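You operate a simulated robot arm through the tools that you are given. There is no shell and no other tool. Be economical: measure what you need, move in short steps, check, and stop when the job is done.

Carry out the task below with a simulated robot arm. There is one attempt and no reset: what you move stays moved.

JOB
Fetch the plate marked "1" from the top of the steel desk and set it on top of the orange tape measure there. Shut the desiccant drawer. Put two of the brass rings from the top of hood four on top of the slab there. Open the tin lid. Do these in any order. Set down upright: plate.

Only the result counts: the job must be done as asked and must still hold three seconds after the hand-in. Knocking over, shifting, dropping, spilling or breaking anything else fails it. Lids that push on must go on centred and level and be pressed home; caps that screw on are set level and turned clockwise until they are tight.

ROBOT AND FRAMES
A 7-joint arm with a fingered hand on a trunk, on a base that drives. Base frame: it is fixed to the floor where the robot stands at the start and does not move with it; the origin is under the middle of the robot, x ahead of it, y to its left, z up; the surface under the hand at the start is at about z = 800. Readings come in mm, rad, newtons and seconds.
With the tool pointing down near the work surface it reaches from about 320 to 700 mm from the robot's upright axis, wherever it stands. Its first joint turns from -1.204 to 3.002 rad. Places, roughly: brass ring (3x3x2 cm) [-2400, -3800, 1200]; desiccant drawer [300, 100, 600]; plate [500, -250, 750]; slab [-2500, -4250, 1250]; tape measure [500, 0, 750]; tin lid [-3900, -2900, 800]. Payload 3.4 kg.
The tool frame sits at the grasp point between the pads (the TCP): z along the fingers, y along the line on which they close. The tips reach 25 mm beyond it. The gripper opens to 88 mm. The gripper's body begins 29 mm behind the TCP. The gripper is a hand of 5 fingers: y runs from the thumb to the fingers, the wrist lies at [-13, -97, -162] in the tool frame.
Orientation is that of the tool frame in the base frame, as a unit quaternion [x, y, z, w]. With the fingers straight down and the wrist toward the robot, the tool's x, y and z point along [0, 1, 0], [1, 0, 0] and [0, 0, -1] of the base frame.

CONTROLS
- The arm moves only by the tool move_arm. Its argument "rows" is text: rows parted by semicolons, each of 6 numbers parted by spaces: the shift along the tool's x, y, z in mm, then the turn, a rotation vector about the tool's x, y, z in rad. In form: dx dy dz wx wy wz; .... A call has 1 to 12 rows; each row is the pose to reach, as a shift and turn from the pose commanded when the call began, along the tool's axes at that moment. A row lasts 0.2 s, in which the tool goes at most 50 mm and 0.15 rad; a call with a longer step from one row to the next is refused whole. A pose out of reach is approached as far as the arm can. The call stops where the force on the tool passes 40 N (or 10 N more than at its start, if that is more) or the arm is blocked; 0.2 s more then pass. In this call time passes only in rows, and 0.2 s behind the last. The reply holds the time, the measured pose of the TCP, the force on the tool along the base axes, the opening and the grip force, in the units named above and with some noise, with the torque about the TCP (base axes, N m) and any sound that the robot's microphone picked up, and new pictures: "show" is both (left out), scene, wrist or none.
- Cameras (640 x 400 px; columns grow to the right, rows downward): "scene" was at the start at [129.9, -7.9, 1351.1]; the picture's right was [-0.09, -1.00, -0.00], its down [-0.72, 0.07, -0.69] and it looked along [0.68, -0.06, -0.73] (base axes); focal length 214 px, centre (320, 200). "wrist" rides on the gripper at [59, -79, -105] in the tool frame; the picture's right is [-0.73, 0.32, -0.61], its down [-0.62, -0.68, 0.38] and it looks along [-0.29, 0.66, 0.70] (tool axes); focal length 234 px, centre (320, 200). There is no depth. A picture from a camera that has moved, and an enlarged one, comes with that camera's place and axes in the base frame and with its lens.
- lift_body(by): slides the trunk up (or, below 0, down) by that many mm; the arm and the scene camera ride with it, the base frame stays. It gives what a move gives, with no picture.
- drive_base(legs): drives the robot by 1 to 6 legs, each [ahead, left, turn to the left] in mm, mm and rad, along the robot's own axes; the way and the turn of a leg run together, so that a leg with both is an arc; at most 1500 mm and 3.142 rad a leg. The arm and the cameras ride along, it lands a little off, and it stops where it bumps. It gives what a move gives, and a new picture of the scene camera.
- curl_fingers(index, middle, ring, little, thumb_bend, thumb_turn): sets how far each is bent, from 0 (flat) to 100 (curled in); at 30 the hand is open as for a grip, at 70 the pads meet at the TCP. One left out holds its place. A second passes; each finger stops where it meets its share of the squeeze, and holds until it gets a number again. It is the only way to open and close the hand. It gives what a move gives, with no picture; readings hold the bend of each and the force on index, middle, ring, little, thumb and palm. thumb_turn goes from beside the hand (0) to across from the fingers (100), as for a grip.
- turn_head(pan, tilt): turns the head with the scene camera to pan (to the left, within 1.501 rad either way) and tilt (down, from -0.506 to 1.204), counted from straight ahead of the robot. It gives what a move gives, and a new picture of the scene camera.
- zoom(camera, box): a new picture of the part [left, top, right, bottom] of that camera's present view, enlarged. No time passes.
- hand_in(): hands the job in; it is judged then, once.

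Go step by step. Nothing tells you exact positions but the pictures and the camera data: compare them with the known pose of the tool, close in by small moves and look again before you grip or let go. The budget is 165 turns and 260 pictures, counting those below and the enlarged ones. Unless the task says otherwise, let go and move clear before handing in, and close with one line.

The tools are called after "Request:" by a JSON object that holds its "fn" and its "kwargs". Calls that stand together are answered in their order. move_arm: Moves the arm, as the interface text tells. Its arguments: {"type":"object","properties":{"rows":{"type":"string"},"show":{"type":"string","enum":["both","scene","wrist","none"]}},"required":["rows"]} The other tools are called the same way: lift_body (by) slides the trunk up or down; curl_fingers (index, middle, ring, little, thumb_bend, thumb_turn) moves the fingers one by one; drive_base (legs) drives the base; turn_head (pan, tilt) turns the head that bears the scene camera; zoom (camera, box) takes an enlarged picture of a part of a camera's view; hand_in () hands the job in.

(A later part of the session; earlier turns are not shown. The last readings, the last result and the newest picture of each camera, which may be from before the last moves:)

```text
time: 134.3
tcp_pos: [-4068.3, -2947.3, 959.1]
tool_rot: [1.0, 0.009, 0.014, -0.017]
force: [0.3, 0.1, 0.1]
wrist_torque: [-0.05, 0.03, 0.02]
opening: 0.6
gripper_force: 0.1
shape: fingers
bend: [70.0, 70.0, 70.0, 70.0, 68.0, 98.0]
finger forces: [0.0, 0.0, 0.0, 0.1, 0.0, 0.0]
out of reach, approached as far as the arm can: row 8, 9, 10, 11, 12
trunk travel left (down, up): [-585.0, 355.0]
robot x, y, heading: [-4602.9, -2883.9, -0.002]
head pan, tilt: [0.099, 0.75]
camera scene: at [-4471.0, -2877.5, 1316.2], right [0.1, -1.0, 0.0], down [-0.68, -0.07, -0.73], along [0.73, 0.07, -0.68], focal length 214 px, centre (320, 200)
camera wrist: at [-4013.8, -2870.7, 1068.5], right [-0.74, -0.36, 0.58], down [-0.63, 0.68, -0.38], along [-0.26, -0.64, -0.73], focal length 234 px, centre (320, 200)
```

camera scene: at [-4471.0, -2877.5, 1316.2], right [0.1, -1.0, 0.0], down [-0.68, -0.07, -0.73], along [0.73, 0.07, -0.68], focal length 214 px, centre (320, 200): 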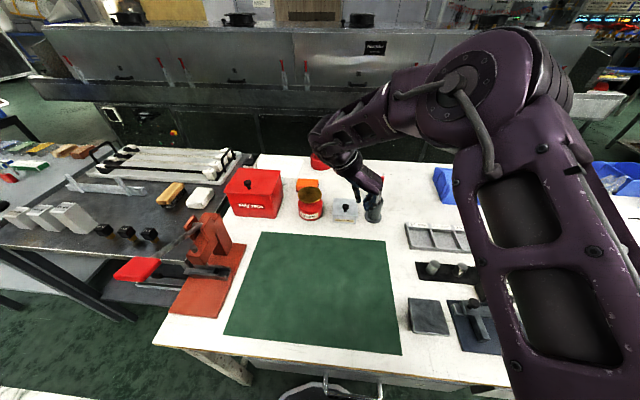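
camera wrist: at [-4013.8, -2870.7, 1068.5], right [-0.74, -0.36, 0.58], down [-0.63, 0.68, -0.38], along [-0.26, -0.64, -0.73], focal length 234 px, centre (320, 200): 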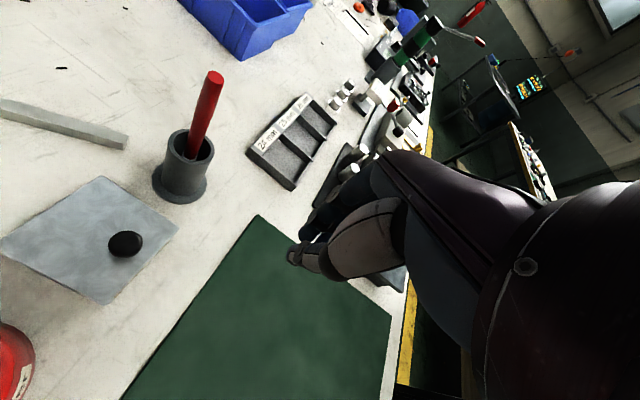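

The opposite yaw reaches much farther (only ~80 mm short). I'll creep the base 70 mm closer and bring the hand over the knob.

Request:
{"fn": "drive_base", "kwargs": {"legs": [[70, 0, 0]]}}

```text
time: 135.5
tcp_pos: [-4002.9, -2948.1, 959.7]
tool_rot: [1.0, 0.009, 0.013, -0.017]
force: [0.1, 0.6, 0.0]
wrist_torque: [-0.01, 0.0, -0.07]
opening: 0.4
gripper_force: 0.1
shape: fingers
bend: [70.0, 70.0, 70.0, 70.0, 68.0, 98.0]
finger forces: [0.0, 0.0, 0.1, 0.0, 0.0, 0.0]
trunk travel left (down, up): [-585.0, 355.0]
robot x, y, heading: [-4539.5, -2886.4, -0.007]
head pan, tilt: [0.099, 0.75]
stopped in leg 1: the robot was blocked; the commanded pose is now the measured one
camera scene: at [-4405.5, -2877.9, 1316.2], right [0.1, -1.0, 0.0], down [-0.68, -0.07, -0.73], along [0.73, 0.07, -0.68], focal length 214 px, centre (320, 200)
```

scene: 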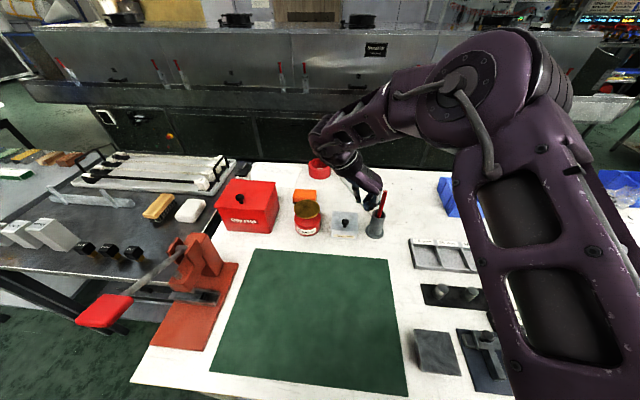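

Request:
{"fn": "move_arm", "kwargs": {"rows": "10 -9 10 0 0 -0.05;20 -18 25 0 0 -0.1;30 -27 40 0 0 -0.15;37 -36 50 0 0 -0.15;37 -36 50 0 0 -0.15"}}

Request:
{"fn": "curl_fingers", "kwargs": {"index": 42, "middle": 42, "ring": 42, "little": 42, "thumb_bend": 42}}

Request:
{"fn": "zoom", "kwargs": {"camera": "wrist", "box": [120, 80, 440, 380]}}

Request:
{"fn": "zoom", "kwargs": {"camera": "scene", "box": [290, 140, 430, 250]}}

```text
time: 136.7
tcp_pos: [-3962.7, -2910.1, 912.0]
tool_rot: [0.996, 0.084, 0.015, -0.017]
force: [-0.9, -0.8, -0.6]
wrist_torque: [0.0, -0.01, 0.01]
opening: 0.6
gripper_force: 0.1
shape: fingers
bend: [70.0, 70.0, 70.0, 70.0, 68.0, 98.0]
finger forces: [0.1, 0.1, 0.0, 0.0, 0.0, 0.1]
trunk travel left (down, up): [-585.0, 355.0]
robot x, y, heading: [-4539.3, -2882.7, -0.005]
head pan, tilt: [0.099, 0.75]
camera scene: at [-4405.2, -2878.3, 1316.2], right [0.1, -1.0, 0.0], down [-0.68, -0.07, -0.73], along [0.73, 0.07, -0.68], focal length 214 px, centre (320, 200)
camera wrist: at [-3922.4, -2825.0, 1020.6], right [-0.68, -0.46, 0.57], down [-0.72, 0.58, -0.38], along [-0.16, -0.67, -0.72], focal length 234 px, centre (320, 200)
```

scene: 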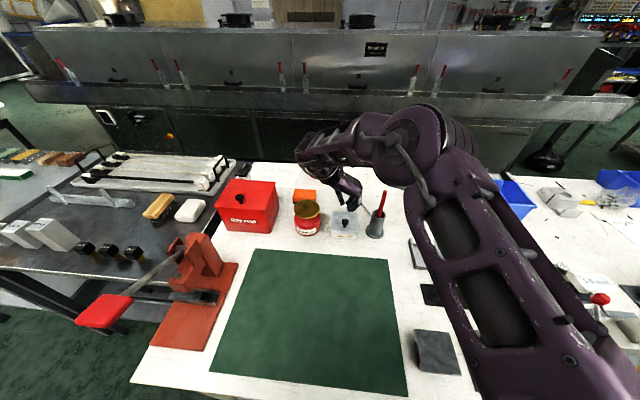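
wrist: 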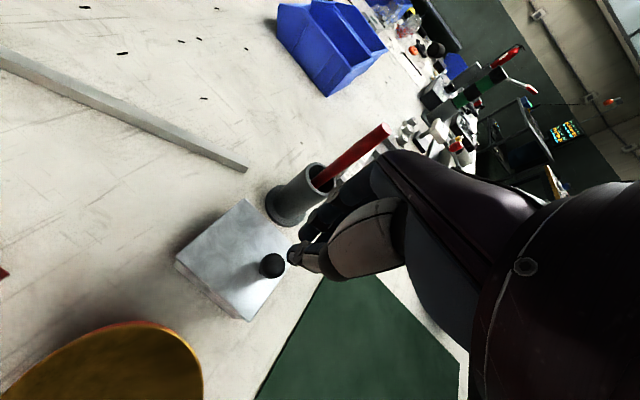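

```text
time: 137.7
tcp_pos: [-3963.5, -2909.7, 912.5]
tool_rot: [0.996, 0.085, 0.014, -0.015]
force: [0.1, 0.3, 0.2]
wrist_torque: [0.01, 0.03, 0.0]
opening: 58.8
gripper_force: 0.1
shape: fingers
bend: [42.0, 42.0, 42.0, 42.0, 42.0, 98.0]
finger forces: [0.1, 0.1, 0.1, 0.1, 0.0, 0.0]
trunk travel left (down, up): [-585.0, 355.0]
robot x, y, heading: [-4536.3, -2887.2, -0.009]
head pan, tilt: [0.099, 0.75]
```

```text
1.33 times, centred on (280, 230) of wrist
camera zoom: at [-3922.4, -2824.9, 1020.6], right [-0.68, -0.46, 0.57], down [-0.72, 0.58, -0.38], along [-0.16, -0.67, -0.72], focal length 312 px, centre (373, 160)
```

zoom: 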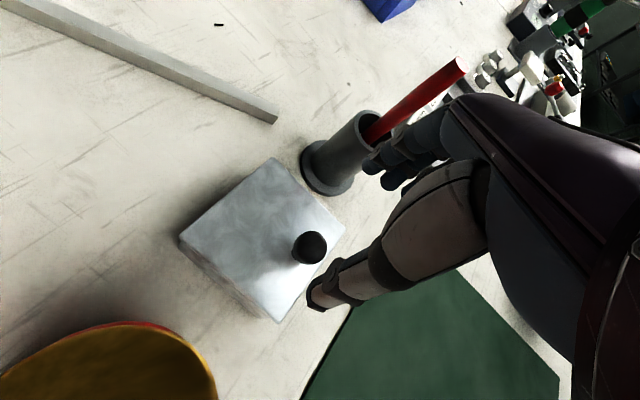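

```text
3.64 times, centred on (360, 195) of scene
camera zoom: at [-4405.1, -2877.9, 1316.2], right [0.1, -1.0, 0.0], down [-0.68, -0.07, -0.73], along [0.73, 0.07, -0.68], focal length 780 px, centre (174, 218)
```

zoom: 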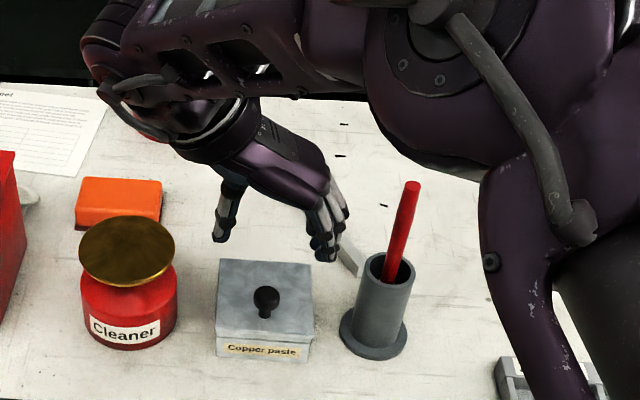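

The hand is right over the knob with thumb and fingers either side along y. I'll lower most of the way and check.

Request:
{"fn": "move_arm", "kwargs": {"rows": "-2 2 25 0 0 0;-4 4 45 0 0 0;-4 4 58 0 0 0;-4 4 58 0 0 0"}}

Request:
{"fn": "zoom", "kwargs": {"camera": "wrist", "box": [200, 160, 400, 340]}}

Request:
{"fn": "zoom", "kwargs": {"camera": "scene", "box": [300, 170, 400, 250]}}

```text
time: 138.7
tcp_pos: [-3966.1, -2911.7, 854.4]
tool_rot: [0.996, 0.084, 0.014, -0.016]
force: [0.2, 0.1, -1.2]
wrist_torque: [-0.01, 0.02, 0.02]
opening: 58.9
gripper_force: 0.1
shape: fingers
bend: [42.0, 42.0, 42.0, 42.0, 42.0, 98.0]
finger forces: [0.0, 0.0, 0.1, 0.1, 0.0, 0.0]
trunk travel left (down, up): [-585.0, 355.0]
robot x, y, heading: [-4539.1, -2887.5, -0.004]
head pan, tilt: [0.099, 0.75]
camera scene: at [-4405.3, -2877.9, 1316.2], right [0.1, -1.0, 0.0], down [-0.68, -0.07, -0.73], along [0.73, 0.07, -0.68], focal length 214 px, centre (320, 200)
camera wrist: at [-3924.1, -2827.6, 962.6], right [-0.68, -0.46, 0.57], down [-0.72, 0.58, -0.38], along [-0.16, -0.67, -0.72], focal length 234 px, centre (320, 200)
```

scene: 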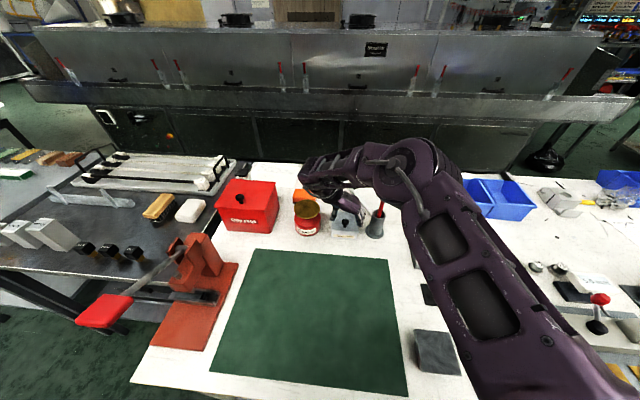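
wrist: 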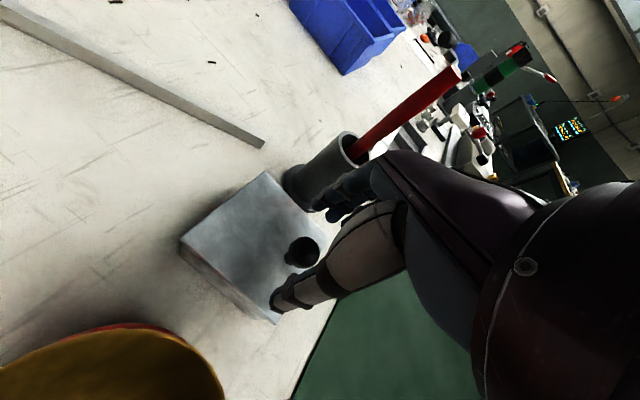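

```text
2.22 times, centred on (300, 250) of wrist
camera zoom: at [-3924.1, -2827.6, 962.6], right [-0.68, -0.46, 0.57], down [-0.72, 0.58, -0.38], along [-0.16, -0.67, -0.72], focal length 520 px, centre (364, 89)
```

zoom: 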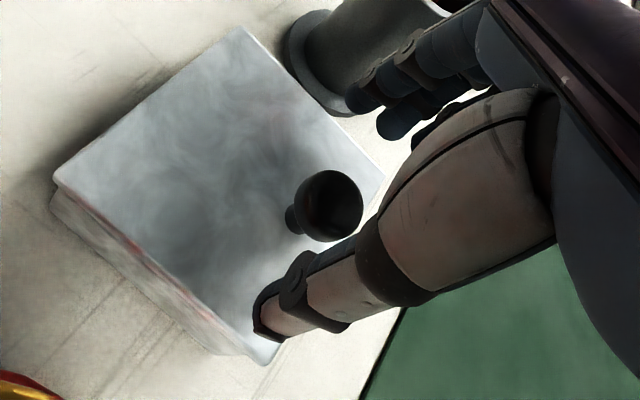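

```text
5.00 times, centred on (350, 210) of scene
camera zoom: at [-4405.3, -2877.9, 1316.2], right [0.1, -1.0, 0.0], down [-0.68, -0.07, -0.73], along [0.73, 0.07, -0.68], focal length 1072 px, centre (170, 150)
```

zoom: 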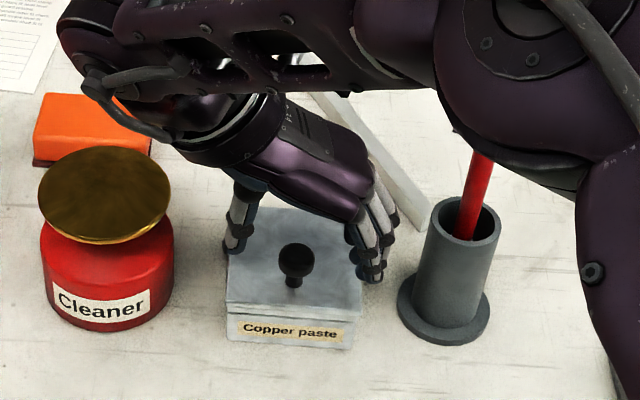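

Clearances look fine. I'll lower to knob height and pinch.

Request:
{"fn": "move_arm", "kwargs": {"rows": "-1 1 10 0 0 0;-2 2 20 0 0 0;-2 2 26 0 0 0;-2 2 26 0 0 0"}}

Request:
{"fn": "zoom", "kwargs": {"camera": "wrist", "box": [200, 160, 400, 340]}}

```text
time: 139.7
tcp_pos: [-3968.1, -2914.7, 830.6]
tool_rot: [0.996, 0.083, 0.017, -0.015]
force: [2.0, 0.2, 20.8]
wrist_torque: [-0.79, 0.08, 0.07]
opening: 58.8
gripper_force: 9.8
shape: fingers
bend: [42.0, 39.0, 42.0, 42.0, 42.0, 98.0]
finger forces: [0.1, 20.1, 0.0, 0.0, 0.1, 0.0]
trunk travel left (down, up): [-585.0, 355.0]
robot x, y, heading: [-4537.4, -2885.8, -0.002]
head pan, tilt: [0.099, 0.75]
camera scene: at [-4408.3, -2877.6, 1316.8], right [0.1, -1.0, 0.0], down [-0.68, -0.07, -0.73], along [0.73, 0.07, -0.68], focal length 214 px, centre (320, 200)
camera wrist: at [-3927.0, -2829.3, 939.3], right [-0.68, -0.46, 0.57], down [-0.72, 0.58, -0.39], along [-0.15, -0.67, -0.72], focal length 234 px, centre (320, 200)
```

scene: 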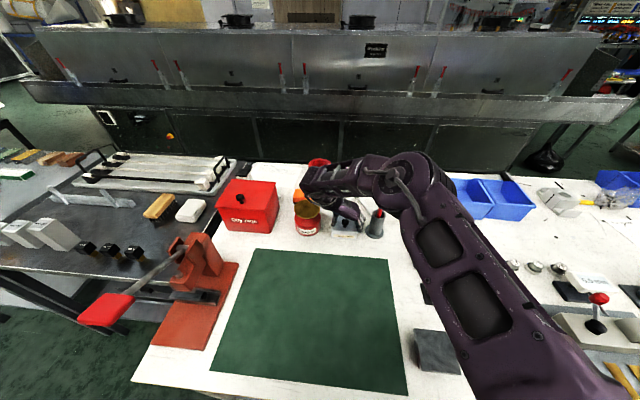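
wrist: 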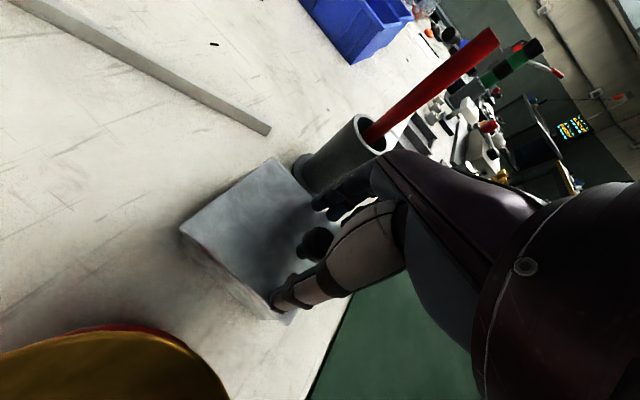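

```text
2.22 times, centred on (300, 250) of wrist
camera zoom: at [-3927.0, -2829.3, 939.3], right [-0.68, -0.46, 0.57], down [-0.72, 0.58, -0.39], along [-0.15, -0.67, -0.72], focal length 520 px, centre (364, 89)
```

zoom: 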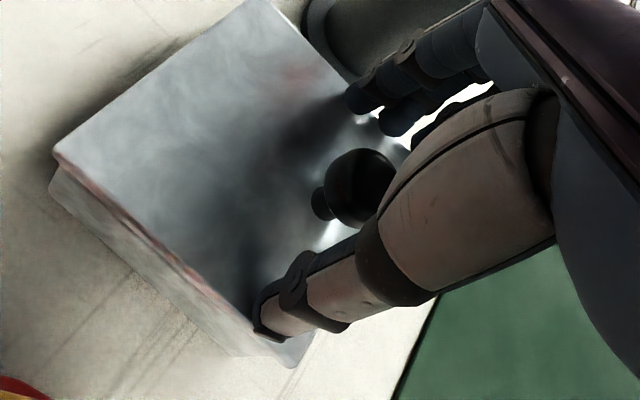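

The middle fingertip touches the lid. I'll raise a little, narrow the grip, then lower again.

Request:
{"fn": "move_arm", "kwargs": {"rows": "0 0 -5 0 0 0;0 0 -7 0 0 0", "show": "none"}}

Request:
{"fn": "curl_fingers", "kwargs": {"index": 56, "middle": 56, "ring": 56, "little": 56, "thumb_bend": 55}}

Request:
{"fn": "zoom", "kwargs": {"camera": "wrist", "box": [200, 160, 400, 340]}}

Request:
{"fn": "zoom", "kwargs": {"camera": "scene", "box": [300, 170, 400, 250]}}

```text
time: 140.3
tcp_pos: [-3967.8, -2913.0, 832.9]
tool_rot: [0.996, 0.084, 0.013, -0.016]
force: [-1.1, 0.3, -0.3]
wrist_torque: [0.01, -0.02, -0.05]
opening: 58.9
gripper_force: 0.0
shape: fingers
bend: [42.0, 42.0, 42.0, 42.0, 42.0, 98.0]
finger forces: [0.0, 0.0, 0.0, 0.1, 0.1, 0.0]
trunk travel left (down, up): [-585.0, 355.0]
robot x, y, heading: [-4538.5, -2885.2, -0.004]
head pan, tilt: [0.099, 0.75]
```

```text
time: 141.3
tcp_pos: [-3967.2, -2915.0, 834.1]
tool_rot: [0.996, 0.084, 0.015, -0.016]
force: [0.0, -0.7, 0.0]
wrist_torque: [0.0, 0.01, 0.05]
opening: 30.1
gripper_force: 0.1
shape: fingers
bend: [56.0, 56.0, 56.0, 56.0, 55.0, 98.0]
finger forces: [0.1, 0.1, 0.0, 0.2, 0.1, 0.0]
trunk travel left (down, up): [-585.0, 355.0]
robot x, y, heading: [-4537.3, -2886.6, -0.002]
head pan, tilt: [0.099, 0.75]
```

```text
2.22 times, centred on (300, 250) of wrist
camera zoom: at [-3926.0, -2829.4, 943.2], right [-0.68, -0.46, 0.57], down [-0.72, 0.58, -0.38], along [-0.16, -0.67, -0.72], focal length 520 px, centre (364, 89)
```

zoom: 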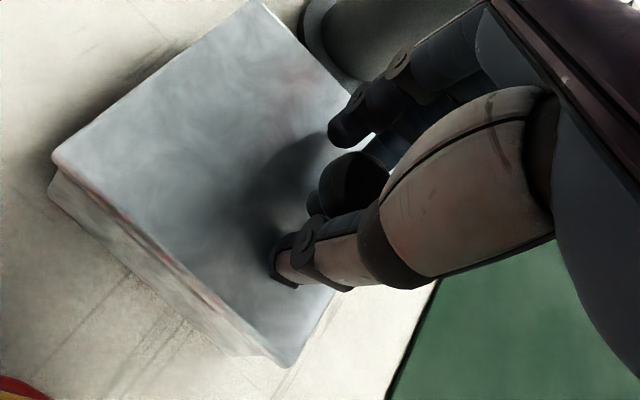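

```text
5.00 times, centred on (350, 210) of scene
camera zoom: at [-4405.1, -2877.9, 1316.2], right [0.1, -1.0, 0.0], down [-0.68, -0.07, -0.73], along [0.73, 0.07, -0.68], focal length 1072 px, centre (170, 150)
```

zoom: 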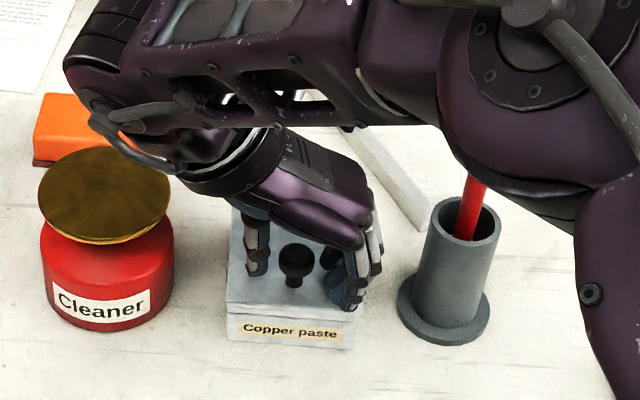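

Request:
{"fn": "move_arm", "kwargs": {"rows": "-1 0 2 0 0 0;-2 0 4 0 0 0", "show": "none"}}

Request:
{"fn": "curl_fingers", "kwargs": {"index": 72, "middle": 72, "ring": 66, "little": 62, "thumb_bend": 72}}

Request:
{"fn": "zoom", "kwargs": {"camera": "wrist", "box": [200, 160, 400, 340]}}

```text
time: 141.9
tcp_pos: [-3969.6, -2914.3, 831.4]
tool_rot: [0.996, 0.085, 0.015, -0.015]
force: [1.7, -1.0, 8.4]
wrist_torque: [-0.17, -0.01, 0.03]
opening: 29.8
gripper_force: 3.7
shape: fingers
bend: [56.0, 55.0, 56.0, 56.0, 55.0, 98.0]
finger forces: [0.1, 7.7, 0.1, 0.1, 0.1, 0.1]
trunk travel left (down, up): [-585.0, 355.0]
robot x, y, heading: [-4537.4, -2884.3, -0.003]
head pan, tilt: [0.099, 0.75]
```

```text
time: 142.9
tcp_pos: [-3970.3, -2913.9, 829.9]
tool_rot: [0.996, 0.084, 0.015, -0.016]
force: [-1.2, 1.8, 0.1]
wrist_torque: [0.05, 0.03, 0.0]
opening: 5.2
gripper_force: 4.6
shape: fingers
bend: [71.0, 72.0, 66.0, 62.0, 67.0, 97.0]
finger forces: [3.4, 0.0, 0.1, 0.0, 5.7, 0.0]
trunk travel left (down, up): [-585.0, 355.0]
robot x, y, heading: [-4535.5, -2882.1, 0.001]
head pan, tilt: [0.099, 0.75]
```

```text
2.22 times, centred on (300, 250) of wrist
camera zoom: at [-3927.8, -2828.9, 939.1], right [-0.68, -0.46, 0.57], down [-0.72, 0.58, -0.38], along [-0.16, -0.67, -0.72], focal length 520 px, centre (364, 89)
```

zoom: 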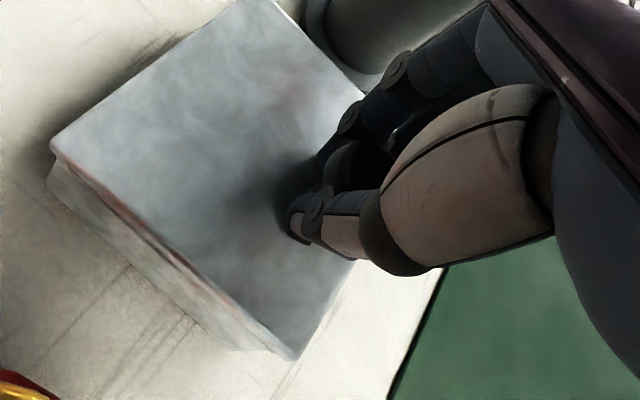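

The index and thumb hold the knob's stem below its head (5 mm opening). I'll start lifting along the hinge arc.

Request:
{"fn": "move_arm", "kwargs": {"rows": "0.8 0.1 -4 0 0 0;2.6 0.4 -10.5 0 0 0;4.3 0.7 -15 0 0 0;6.6 1.1 -20.4 0 0 0;6.6 1.1 -20.4 0 0 0"}}

Request:
{"fn": "zoom", "kwargs": {"camera": "scene", "box": [300, 170, 400, 250]}}

Request:
{"fn": "zoom", "kwargs": {"camera": "wrist", "box": [200, 160, 400, 340]}}

```text
time: 144.1
tcp_pos: [-3961.8, -2914.9, 850.5]
tool_rot: [0.996, 0.085, 0.014, -0.016]
force: [-1.7, 0.5, -4.8]
wrist_torque: [-0.18, 0.36, 0.07]
opening: 8.6
gripper_force: 13.9
shape: fingers
bend: [71.0, 72.0, 71.0, 62.0, 65.0, 96.0]
finger forces: [6.9, 3.1, 9.5, 0.1, 7.8, 0.1]
trunk travel left (down, up): [-585.0, 355.0]
robot x, y, heading: [-4536.1, -2890.1, -0.002]
head pan, tilt: [0.099, 0.75]
camera scene: at [-4404.5, -2877.6, 1316.1], right [0.1, -1.0, 0.0], down [-0.68, -0.07, -0.73], along [0.73, 0.07, -0.68], focal length 214 px, centre (320, 200)
camera wrist: at [-3921.2, -2830.3, 959.2], right [-0.68, -0.46, 0.58], down [-0.72, 0.58, -0.38], along [-0.16, -0.67, -0.72], focal length 234 px, centre (320, 200)
```

scene: 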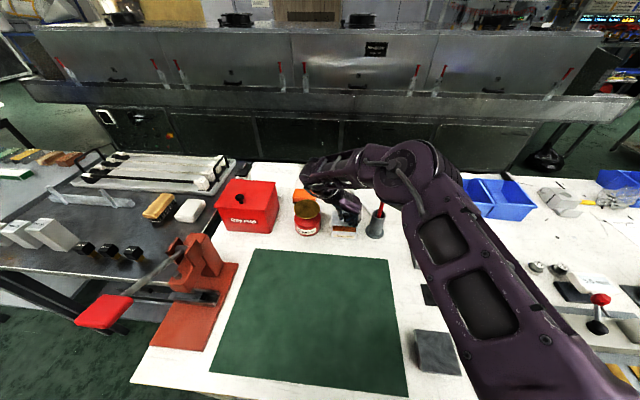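
wrist: 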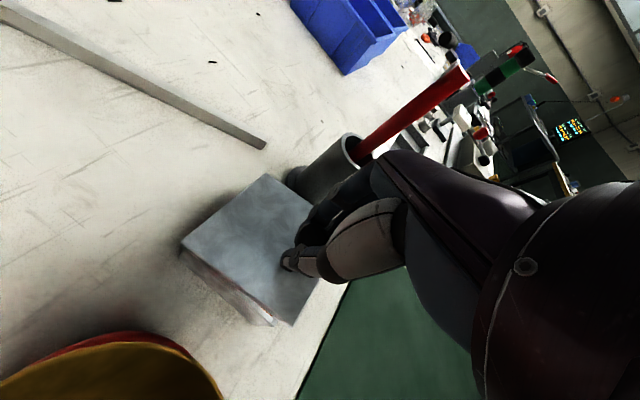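

```text
5.00 times, centred on (350, 210) of scene
camera zoom: at [-4404.5, -2877.6, 1316.1], right [0.1, -1.0, 0.0], down [-0.68, -0.07, -0.73], along [0.73, 0.07, -0.68], focal length 1072 px, centre (170, 150)
```

zoom: 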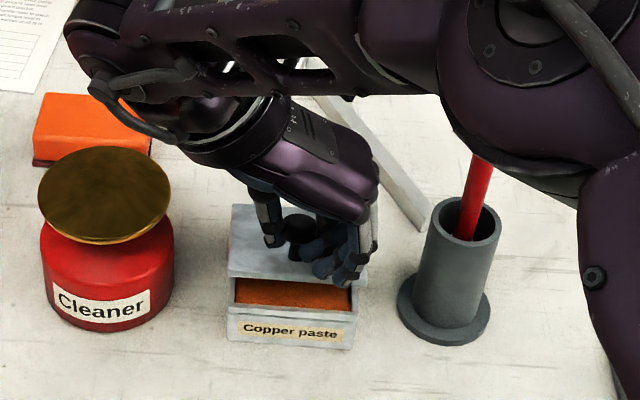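

```text
2.22 times, centred on (300, 250) of wrist
camera zoom: at [-3921.2, -2830.3, 959.2], right [-0.68, -0.46, 0.58], down [-0.72, 0.58, -0.38], along [-0.16, -0.67, -0.72], focal length 520 px, centre (364, 89)
```

zoom: 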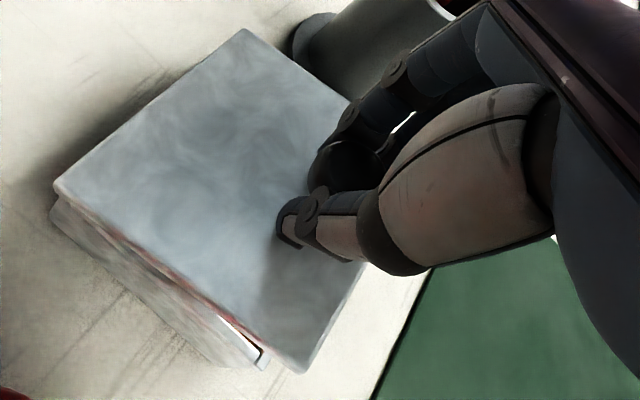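

The lid is opening on its hinge. The ring finger presses on it, so I'll curl ring and little up out of the way, then continue the arc.

Request:
{"fn": "curl_fingers", "kwargs": {"ring": 95, "little": 95}}

Request:
{"fn": "move_arm", "kwargs": {"rows": "2.8 0.5 -4.8 0 0 0;5.5 1 -9.3 0 0 0;8.8 1.5 -13.5 0 0 0;12.3 2.1 -17.6 0 0 0;16 2.8 -21.5 0 0 0;20.3 3.5 -24.8 0 0 0;20.3 3.5 -24.8 0 0 0"}}

Request:
{"fn": "zoom", "kwargs": {"camera": "scene", "box": [300, 170, 400, 250]}}

Request:
{"fn": "zoom", "kwargs": {"camera": "wrist", "box": [200, 160, 400, 340]}}

```text
time: 145.1
tcp_pos: [-3961.7, -2915.0, 851.0]
tool_rot: [0.996, 0.084, 0.014, -0.017]
force: [0.4, 0.5, -2.4]
wrist_torque: [-0.03, 0.07, 0.03]
opening: 7.9
gripper_force: 8.8
shape: fingers
bend: [71.0, 72.0, 95.0, 95.0, 65.0, 96.0]
finger forces: [5.4, 5.1, 0.0, 0.1, 6.7, 0.1]
trunk travel left (down, up): [-585.0, 355.0]
robot x, y, heading: [-4536.7, -2885.8, -0.003]
head pan, tilt: [0.099, 0.75]
```

```text
time: 146.7
tcp_pos: [-3941.6, -2915.4, 876.0]
tool_rot: [0.996, 0.084, 0.013, -0.017]
force: [1.0, -0.5, -5.5]
wrist_torque: [-0.08, 0.19, 0.02]
opening: 11.1
gripper_force: 12.7
shape: fingers
bend: [63.0, 73.0, 95.0, 95.0, 64.0, 96.0]
finger forces: [7.3, 10.4, 0.0, 0.0, 7.0, 0.1]
trunk travel left (down, up): [-585.0, 355.0]
robot x, y, heading: [-4539.6, -2887.8, -0.004]
head pan, tilt: [0.099, 0.75]
camera scene: at [-4404.0, -2878.1, 1316.1], right [0.1, -1.0, 0.0], down [-0.68, -0.07, -0.73], along [0.73, 0.07, -0.68], focal length 214 px, centre (320, 200)
camera wrist: at [-3900.6, -2831.4, 984.2], right [-0.68, -0.46, 0.58], down [-0.72, 0.58, -0.38], along [-0.16, -0.67, -0.72], focal length 234 px, centre (320, 200)
```

scene: 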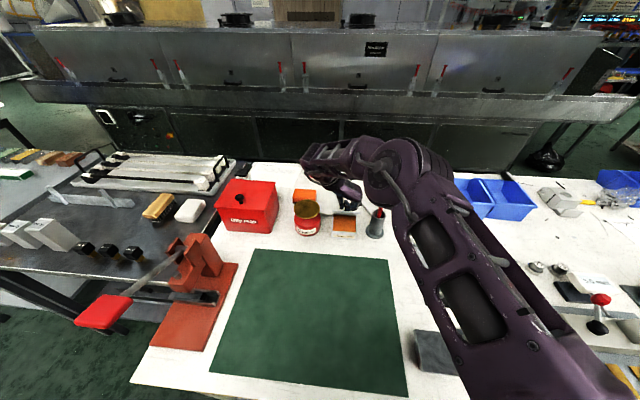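
wrist: 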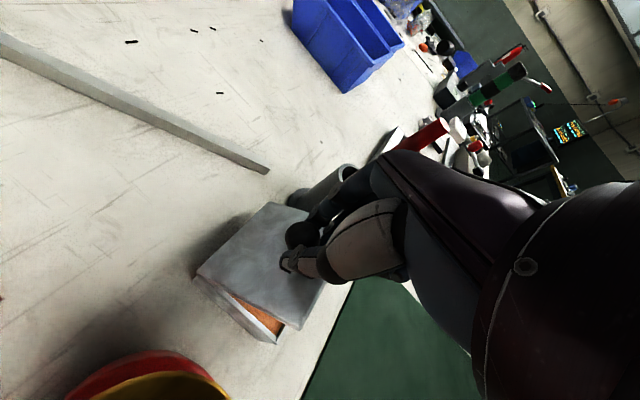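

```text
5.00 times, centred on (350, 210) of scene
camera zoom: at [-4404.0, -2878.1, 1316.1], right [0.1, -1.0, 0.0], down [-0.68, -0.07, -0.73], along [0.73, 0.07, -0.68], focal length 1072 px, centre (170, 150)
```

zoom: 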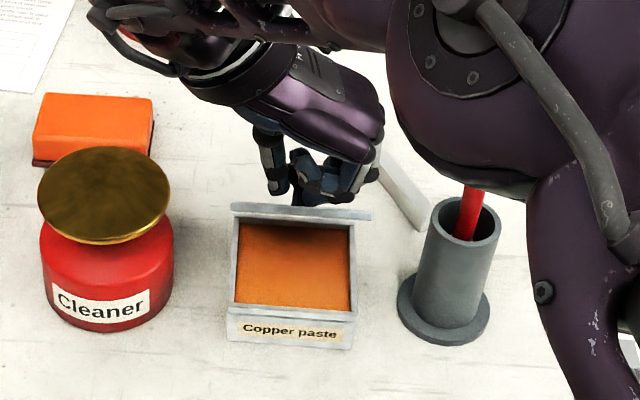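

```text
2.22 times, centred on (300, 250) of wrist
camera zoom: at [-3900.6, -2831.4, 984.2], right [-0.68, -0.46, 0.58], down [-0.72, 0.58, -0.38], along [-0.16, -0.67, -0.72], focal length 520 px, centre (364, 89)
```

zoom: 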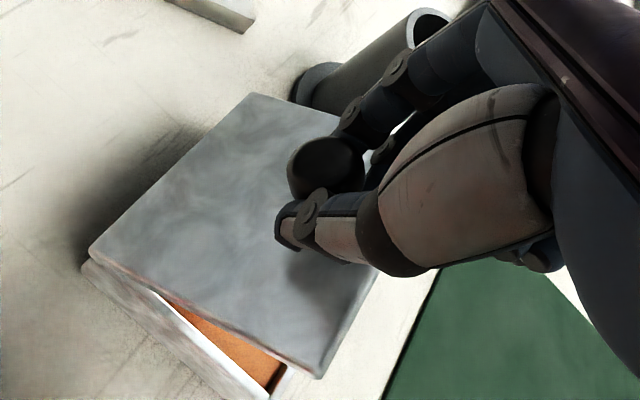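

The lid is at about 43°. I'll tuck the middle finger too and continue.

Request:
{"fn": "curl_fingers", "kwargs": {"middle": 95}}

Request:
{"fn": "move_arm", "kwargs": {"rows": "4.5 0.8 -3.2 0 0 0;9 1.5 -5.9 0 0 0;13.7 2.4 -8.3 0 0 0;18.5 3.2 -10.4 0 0 0;23.7 4 -12 0 0 0;28.8 4.9 -13.3 0 0 0;28.8 4.9 -13.3 0 0 0"}}

Request:
{"fn": "zoom", "kwargs": {"camera": "scene", "box": [300, 170, 400, 250]}}

Request:
{"fn": "zoom", "kwargs": {"camera": "wrist", "box": [200, 160, 400, 340]}}

```text
time: 147.7
tcp_pos: [-3941.9, -2915.1, 875.2]
tool_rot: [0.996, 0.084, 0.014, -0.016]
force: [1.3, 1.0, -5.8]
wrist_torque: [-0.03, -0.01, -0.03]
opening: 9.6
gripper_force: 5.7
shape: fingers
bend: [71.0, 95.0, 95.0, 95.0, 66.0, 96.0]
finger forces: [5.2, 0.1, 0.1, 0.0, 5.4, 0.0]
trunk travel left (down, up): [-585.0, 355.0]
robot x, y, heading: [-4538.4, -2880.9, -0.004]
head pan, tilt: [0.099, 0.75]
```

```text
time: 149.3
tcp_pos: [-3929.3, -2923.9, 886.3]
tool_rot: [0.996, 0.087, 0.017, -0.017]
force: [-0.1, 9.9, -0.4]
wrist_torque: [0.21, -0.01, 0.09]
opening: 5.7
gripper_force: 4.2
shape: fingers
bend: [72.0, 95.0, 95.0, 95.0, 62.0, 96.0]
finger forces: [0.0, 0.0, 0.1, 0.0, 8.6, 0.1]
out of reach, approached as far as the arm can: row 3, 4, 5, 6, 7
trunk travel left (down, up): [-585.0, 355.0]
robot x, y, heading: [-4533.8, -2884.2, -0.004]
head pan, tilt: [0.099, 0.75]
camera scene: at [-4405.2, -2875.5, 1316.2], right [0.1, -1.0, 0.0], down [-0.68, -0.07, -0.73], along [0.73, 0.07, -0.68], focal length 214 px, centre (320, 200)
camera wrist: at [-3888.6, -2840.2, 995.1], right [-0.68, -0.47, 0.57], down [-0.72, 0.58, -0.38], along [-0.15, -0.67, -0.73], focal length 234 px, centre (320, 200)
```

scene: 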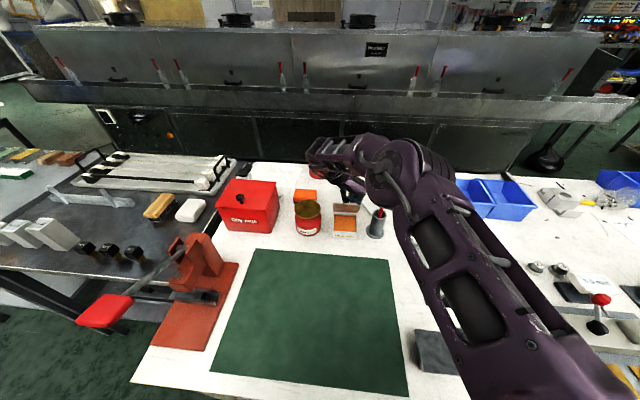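
wrist: 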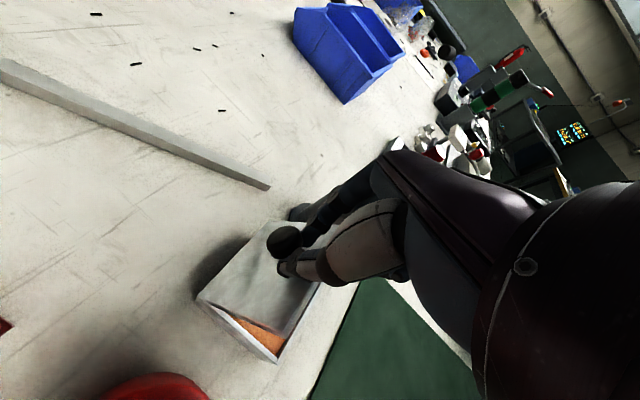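

```text
5.00 times, centred on (350, 210) of scene
camera zoom: at [-4405.2, -2875.5, 1316.2], right [0.1, -1.0, 0.0], down [-0.68, -0.07, -0.73], along [0.73, 0.07, -0.68], focal length 1072 px, centre (170, 150)
```

zoom: 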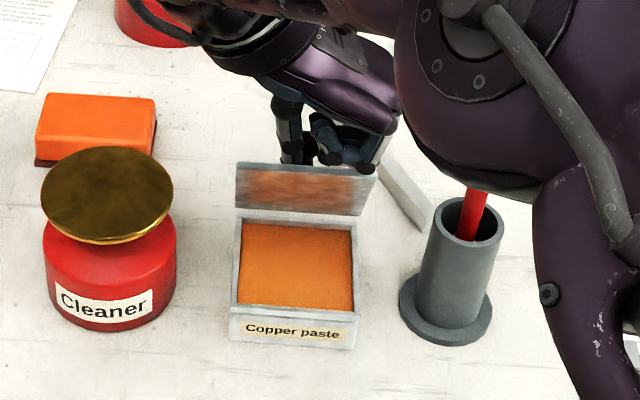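

```text
2.22 times, centred on (300, 250) of wrist
camera zoom: at [-3888.6, -2840.2, 995.1], right [-0.68, -0.47, 0.57], down [-0.72, 0.58, -0.38], along [-0.15, -0.67, -0.73], focal length 520 px, centre (364, 89)
```

zoom: 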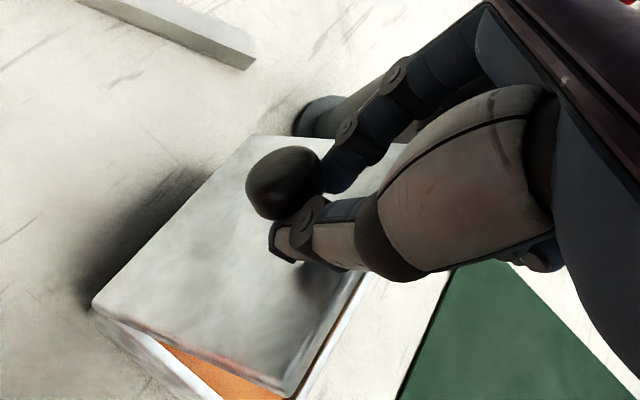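

The lid is about 60° open and the arm is at its reach limit with this yaw. I'll turn the yaw back a bit to gain reach while pushing on.

Request:
{"fn": "move_arm", "kwargs": {"rows": "0 -4 0 0 0 -0.1;0 -8 0 0 0 -0.2;3 -8 -1 0 0 -0.3;7 -8 -2 0 0 -0.4;11 -7 -3 0 0 -0.45;16 -6.3 -4 0 0 -0.5;16 -6.3 -4 0 0 -0.5"}}

Request:
{"fn": "zoom", "kwargs": {"camera": "scene", "box": [300, 170, 400, 250]}}

Request:
{"fn": "zoom", "kwargs": {"camera": "wrist", "box": [200, 160, 400, 340]}}

```text
time: 150.9
tcp_pos: [-3915.0, -2918.9, 890.7]
tool_rot: [0.944, 0.329, 0.018, -0.013]
force: [-2.9, -5.1, 2.0]
wrist_torque: [-0.03, 0.2, -0.17]
opening: 2.2
gripper_force: 10.1
shape: fingers
bend: [71.0, 95.0, 95.0, 95.0, 70.0, 94.0]
finger forces: [10.2, 0.0, 0.0, 0.1, 9.4, 0.1]
trunk travel left (down, up): [-585.0, 355.0]
robot x, y, heading: [-4538.2, -2881.2, -0.003]
head pan, tilt: [0.099, 0.75]
camera scene: at [-4406.0, -2879.1, 1316.3], right [0.1, -1.0, 0.0], down [-0.68, -0.06, -0.73], along [0.73, 0.07, -0.68], focal length 214 px, centre (320, 200)
camera wrist: at [-3920.7, -2824.0, 998.4], right [-0.39, -0.72, 0.57], down [-0.9, 0.16, -0.4], along [0.2, -0.67, -0.72], focal length 234 px, centre (320, 200)
```

scene: 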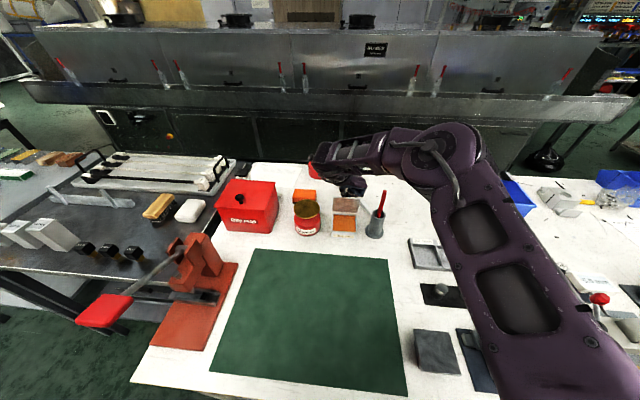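
wrist: 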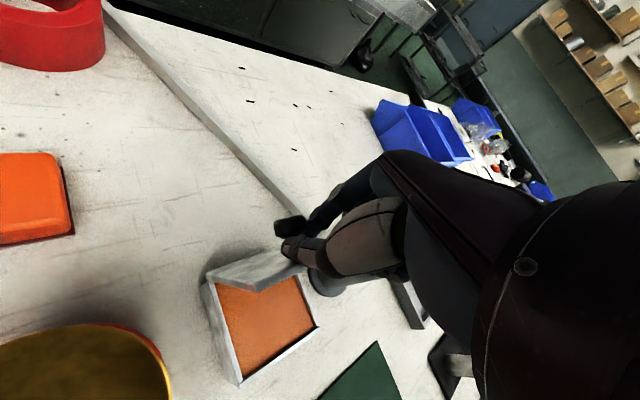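

```text
5.00 times, centred on (350, 210) of scene
camera zoom: at [-4406.0, -2879.1, 1316.3], right [0.1, -1.0, 0.0], down [-0.68, -0.06, -0.73], along [0.73, 0.07, -0.68], focal length 1072 px, centre (170, 150)
```

zoom: 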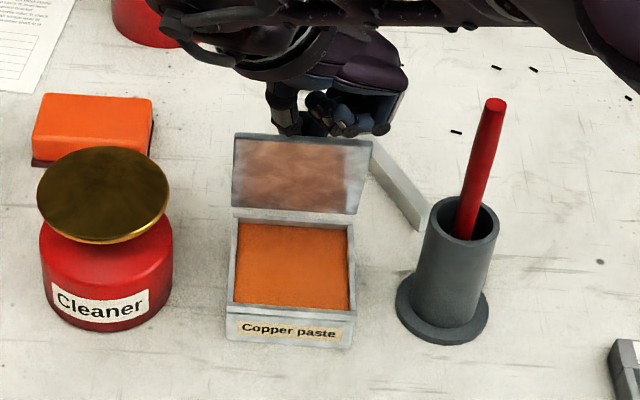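

```text
2.22 times, centred on (300, 250) of wrist
camera zoom: at [-3920.7, -2824.0, 998.4], right [-0.39, -0.72, 0.57], down [-0.9, 0.16, -0.4], along [0.2, -0.67, -0.72], focal length 520 px, centre (364, 89)
```

zoom: 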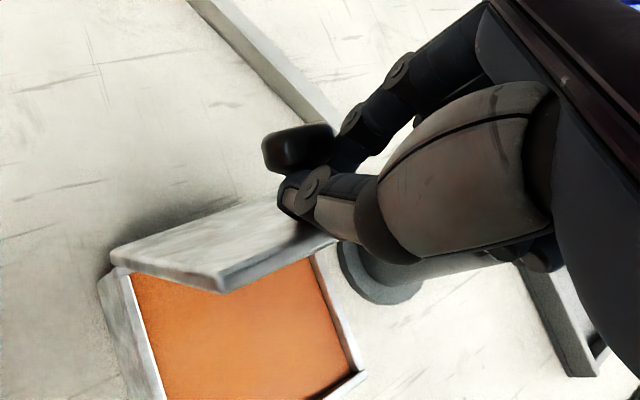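

Now ~70°. I'll keep going past vertical.

Request:
{"fn": "move_arm", "kwargs": {"rows": "6 2 0 0 0 -0.08;12.5 7 -1 0 0 -0.16;19 12 -1 0 0 -0.24;25 16 0 0 0 -0.3;31 20 2 0 0 -0.36;31 20 2 0 0 -0.36"}}

Request:
{"fn": "zoom", "kwargs": {"camera": "scene", "box": [300, 150, 400, 250]}}

Request:
{"fn": "zoom", "kwargs": {"camera": "wrist", "box": [200, 160, 400, 340]}}

```text
time: 152.3
tcp_pos: [-3878.0, -2913.0, 889.7]
tool_rot: [0.87, 0.493, 0.022, -0.009]
force: [1.8, 2.8, 5.8]
wrist_torque: [0.09, 0.02, -0.02]
opening: 0.0
gripper_force: 5.2
shape: fingers
bend: [72.0, 95.0, 95.0, 95.0, 74.0, 93.0]
finger forces: [0.0, 0.0, 0.0, 0.0, 10.5, 0.0]
trunk travel left (down, up): [-585.0, 355.0]
robot x, y, heading: [-4538.2, -2885.1, -0.002]
head pan, tilt: [0.099, 0.75]
camera scene: at [-4406.1, -2877.1, 1316.4], right [0.1, -1.0, 0.0], down [-0.68, -0.07, -0.73], along [0.73, 0.07, -0.68], focal length 214 px, centre (320, 200)
camera wrist: at [-3918.8, -2824.9, 997.4], right [-0.11, -0.81, 0.58], down [-0.89, -0.17, -0.41], along [0.43, -0.56, -0.71], focal length 234 px, centre (320, 200)
```

scene: 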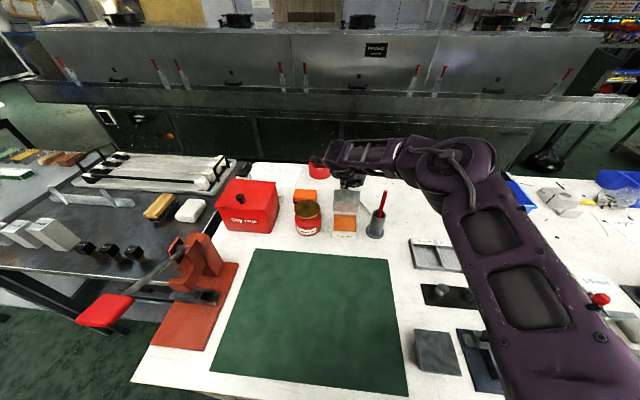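
wrist: 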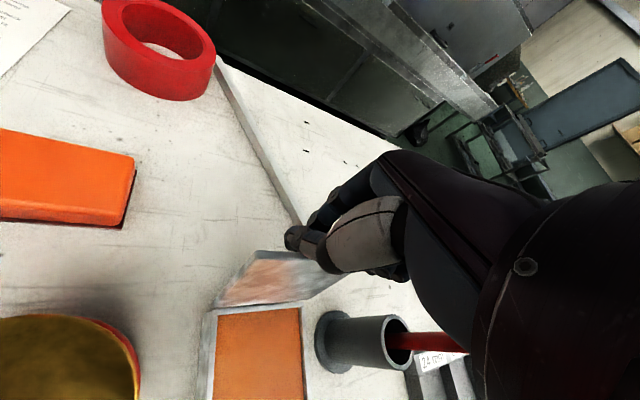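

```text
4.00 times, centred on (350, 200) of scene
camera zoom: at [-4406.1, -2877.1, 1316.4], right [0.1, -1.0, 0.0], down [-0.68, -0.07, -0.73], along [0.73, 0.07, -0.68], focal length 858 px, centre (200, 200)
```

zoom: 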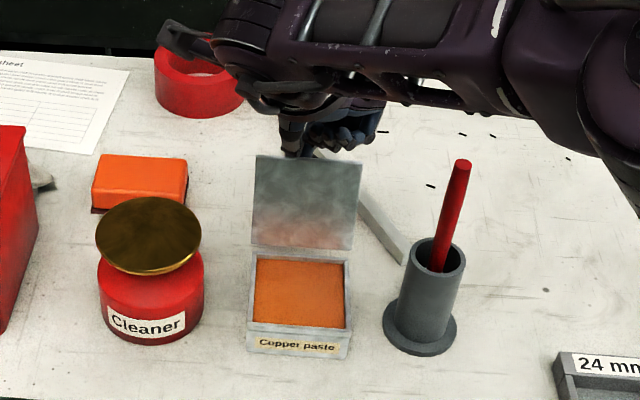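

```text
2.22 times, centred on (300, 250) of wrist
camera zoom: at [-3918.8, -2824.9, 997.4], right [-0.11, -0.81, 0.58], down [-0.89, -0.17, -0.41], along [0.43, -0.56, -0.71], focal length 520 px, centre (364, 89)
```

zoom: 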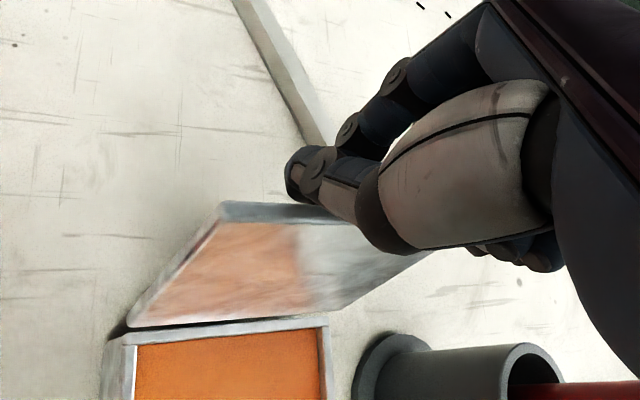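

The lid looks about vertical or past it. I'll relax the fingers and lift away, then see whether it stays.

Request:
{"fn": "curl_fingers", "kwargs": {"thumb_bend": 55, "index": 55}}

Request:
{"fn": "zoom", "kwargs": {"camera": "wrist", "box": [200, 160, 400, 340]}}

Request:
{"fn": "zoom", "kwargs": {"camera": "scene", "box": [300, 150, 400, 250]}}

```text
time: 153.3
tcp_pos: [-3879.3, -2913.0, 891.5]
tool_rot: [0.87, 0.492, 0.021, -0.008]
force: [4.8, 3.0, 18.7]
wrist_torque: [0.24, 0.01, -0.09]
opening: 0.0
gripper_force: 17.5
shape: fingers
bend: [71.0, 95.0, 95.0, 95.0, 71.0, 94.0]
finger forces: [17.5, 0.0, 0.0, 0.0, 16.7, 0.0]
trunk travel left (down, up): [-585.0, 355.0]
robot x, y, heading: [-4539.9, -2884.7, -0.002]
head pan, tilt: [0.099, 0.75]
```

```text
2.22 times, centred on (300, 250) of wrist
camera zoom: at [-3919.7, -2825.6, 998.6], right [-0.12, -0.81, 0.58], down [-0.89, -0.17, -0.42], along [0.43, -0.56, -0.7], focal length 520 px, centre (364, 89)
```

zoom: 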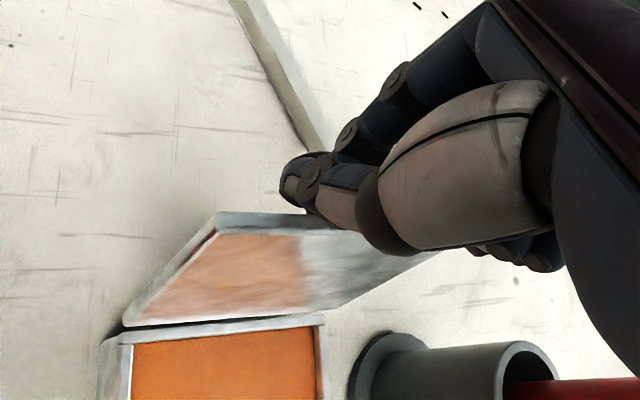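

```text
4.00 times, centred on (350, 200) of scene
camera zoom: at [-4407.7, -2877.1, 1316.6], right [0.1, -1.0, 0.0], down [-0.68, -0.07, -0.73], along [0.73, 0.07, -0.68], focal length 858 px, centre (200, 200)
```

zoom: 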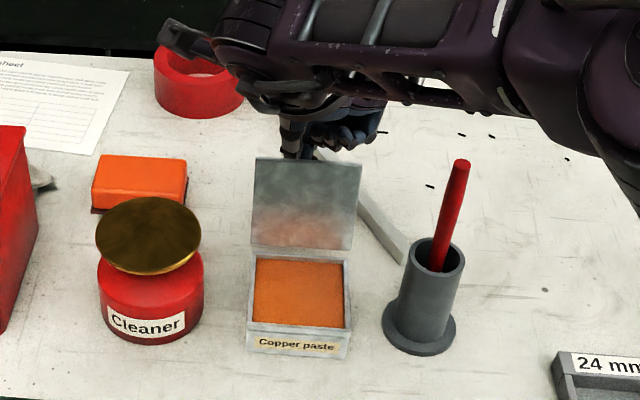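

The fingertips merely rest on the knob from above. I'll lift straight up.

Request:
{"fn": "move_arm", "kwargs": {"rows": "0 0 -10 0 0 0;0 0 -30 0 0 0;0 0 -60 0 0 0;0 0 -60 0 0 0"}}

Request:
{"fn": "zoom", "kwargs": {"camera": "wrist", "box": [160, 160, 400, 360]}}

Request:
{"fn": "zoom", "kwargs": {"camera": "scene", "box": [300, 150, 400, 250]}}

```text
time: 154.3
tcp_pos: [-3880.1, -2916.8, 949.1]
tool_rot: [0.871, 0.491, 0.019, -0.01]
force: [-0.2, 0.0, 0.1]
wrist_torque: [-0.02, -0.03, 0.01]
opening: 30.3
gripper_force: 0.1
shape: fingers
bend: [55.0, 95.0, 95.0, 95.0, 55.0, 97.0]
finger forces: [0.0, 0.1, 0.1, 0.0, 0.0, 0.0]
trunk travel left (down, up): [-585.0, 355.0]
robot x, y, heading: [-4536.0, -2882.2, -0.002]
head pan, tilt: [0.099, 0.75]
camera scene: at [-4404.8, -2877.9, 1316.1], right [0.1, -1.0, 0.0], down [-0.68, -0.07, -0.73], along [0.73, 0.07, -0.68], focal length 214 px, centre (320, 200)
camera wrist: at [-3919.7, -2828.1, 1056.2], right [-0.11, -0.81, 0.58], down [-0.9, -0.17, -0.41], along [0.43, -0.56, -0.71], focal length 234 px, centre (320, 200)
```

scene: 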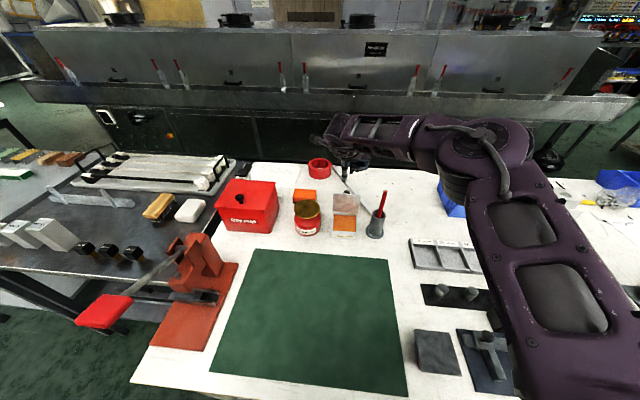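
wrist: 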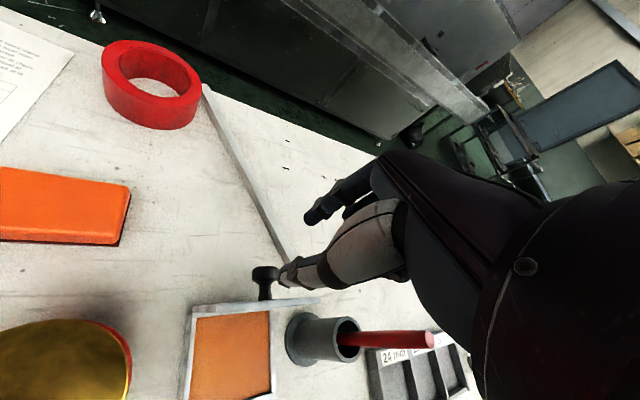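

```text
2.00 times, centred on (280, 260) of wrist
camera zoom: at [-3919.7, -2828.1, 1056.2], right [-0.11, -0.81, 0.58], down [-0.9, -0.17, -0.41], along [0.43, -0.56, -0.71], focal length 468 px, centre (400, 80)
```

zoom: 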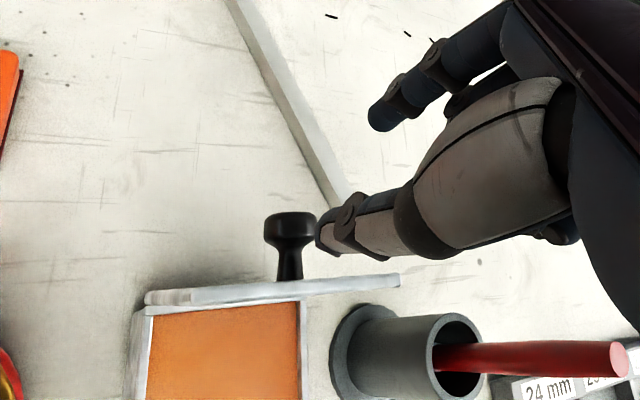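

```text
4.00 times, centred on (350, 200) of scene
camera zoom: at [-4404.8, -2877.9, 1316.1], right [0.1, -1.0, 0.0], down [-0.68, -0.07, -0.73], along [0.73, 0.07, -0.68], focal length 858 px, centre (200, 200)
```

zoom: 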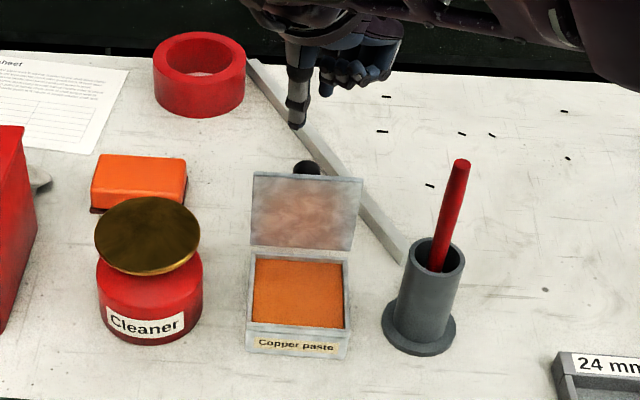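

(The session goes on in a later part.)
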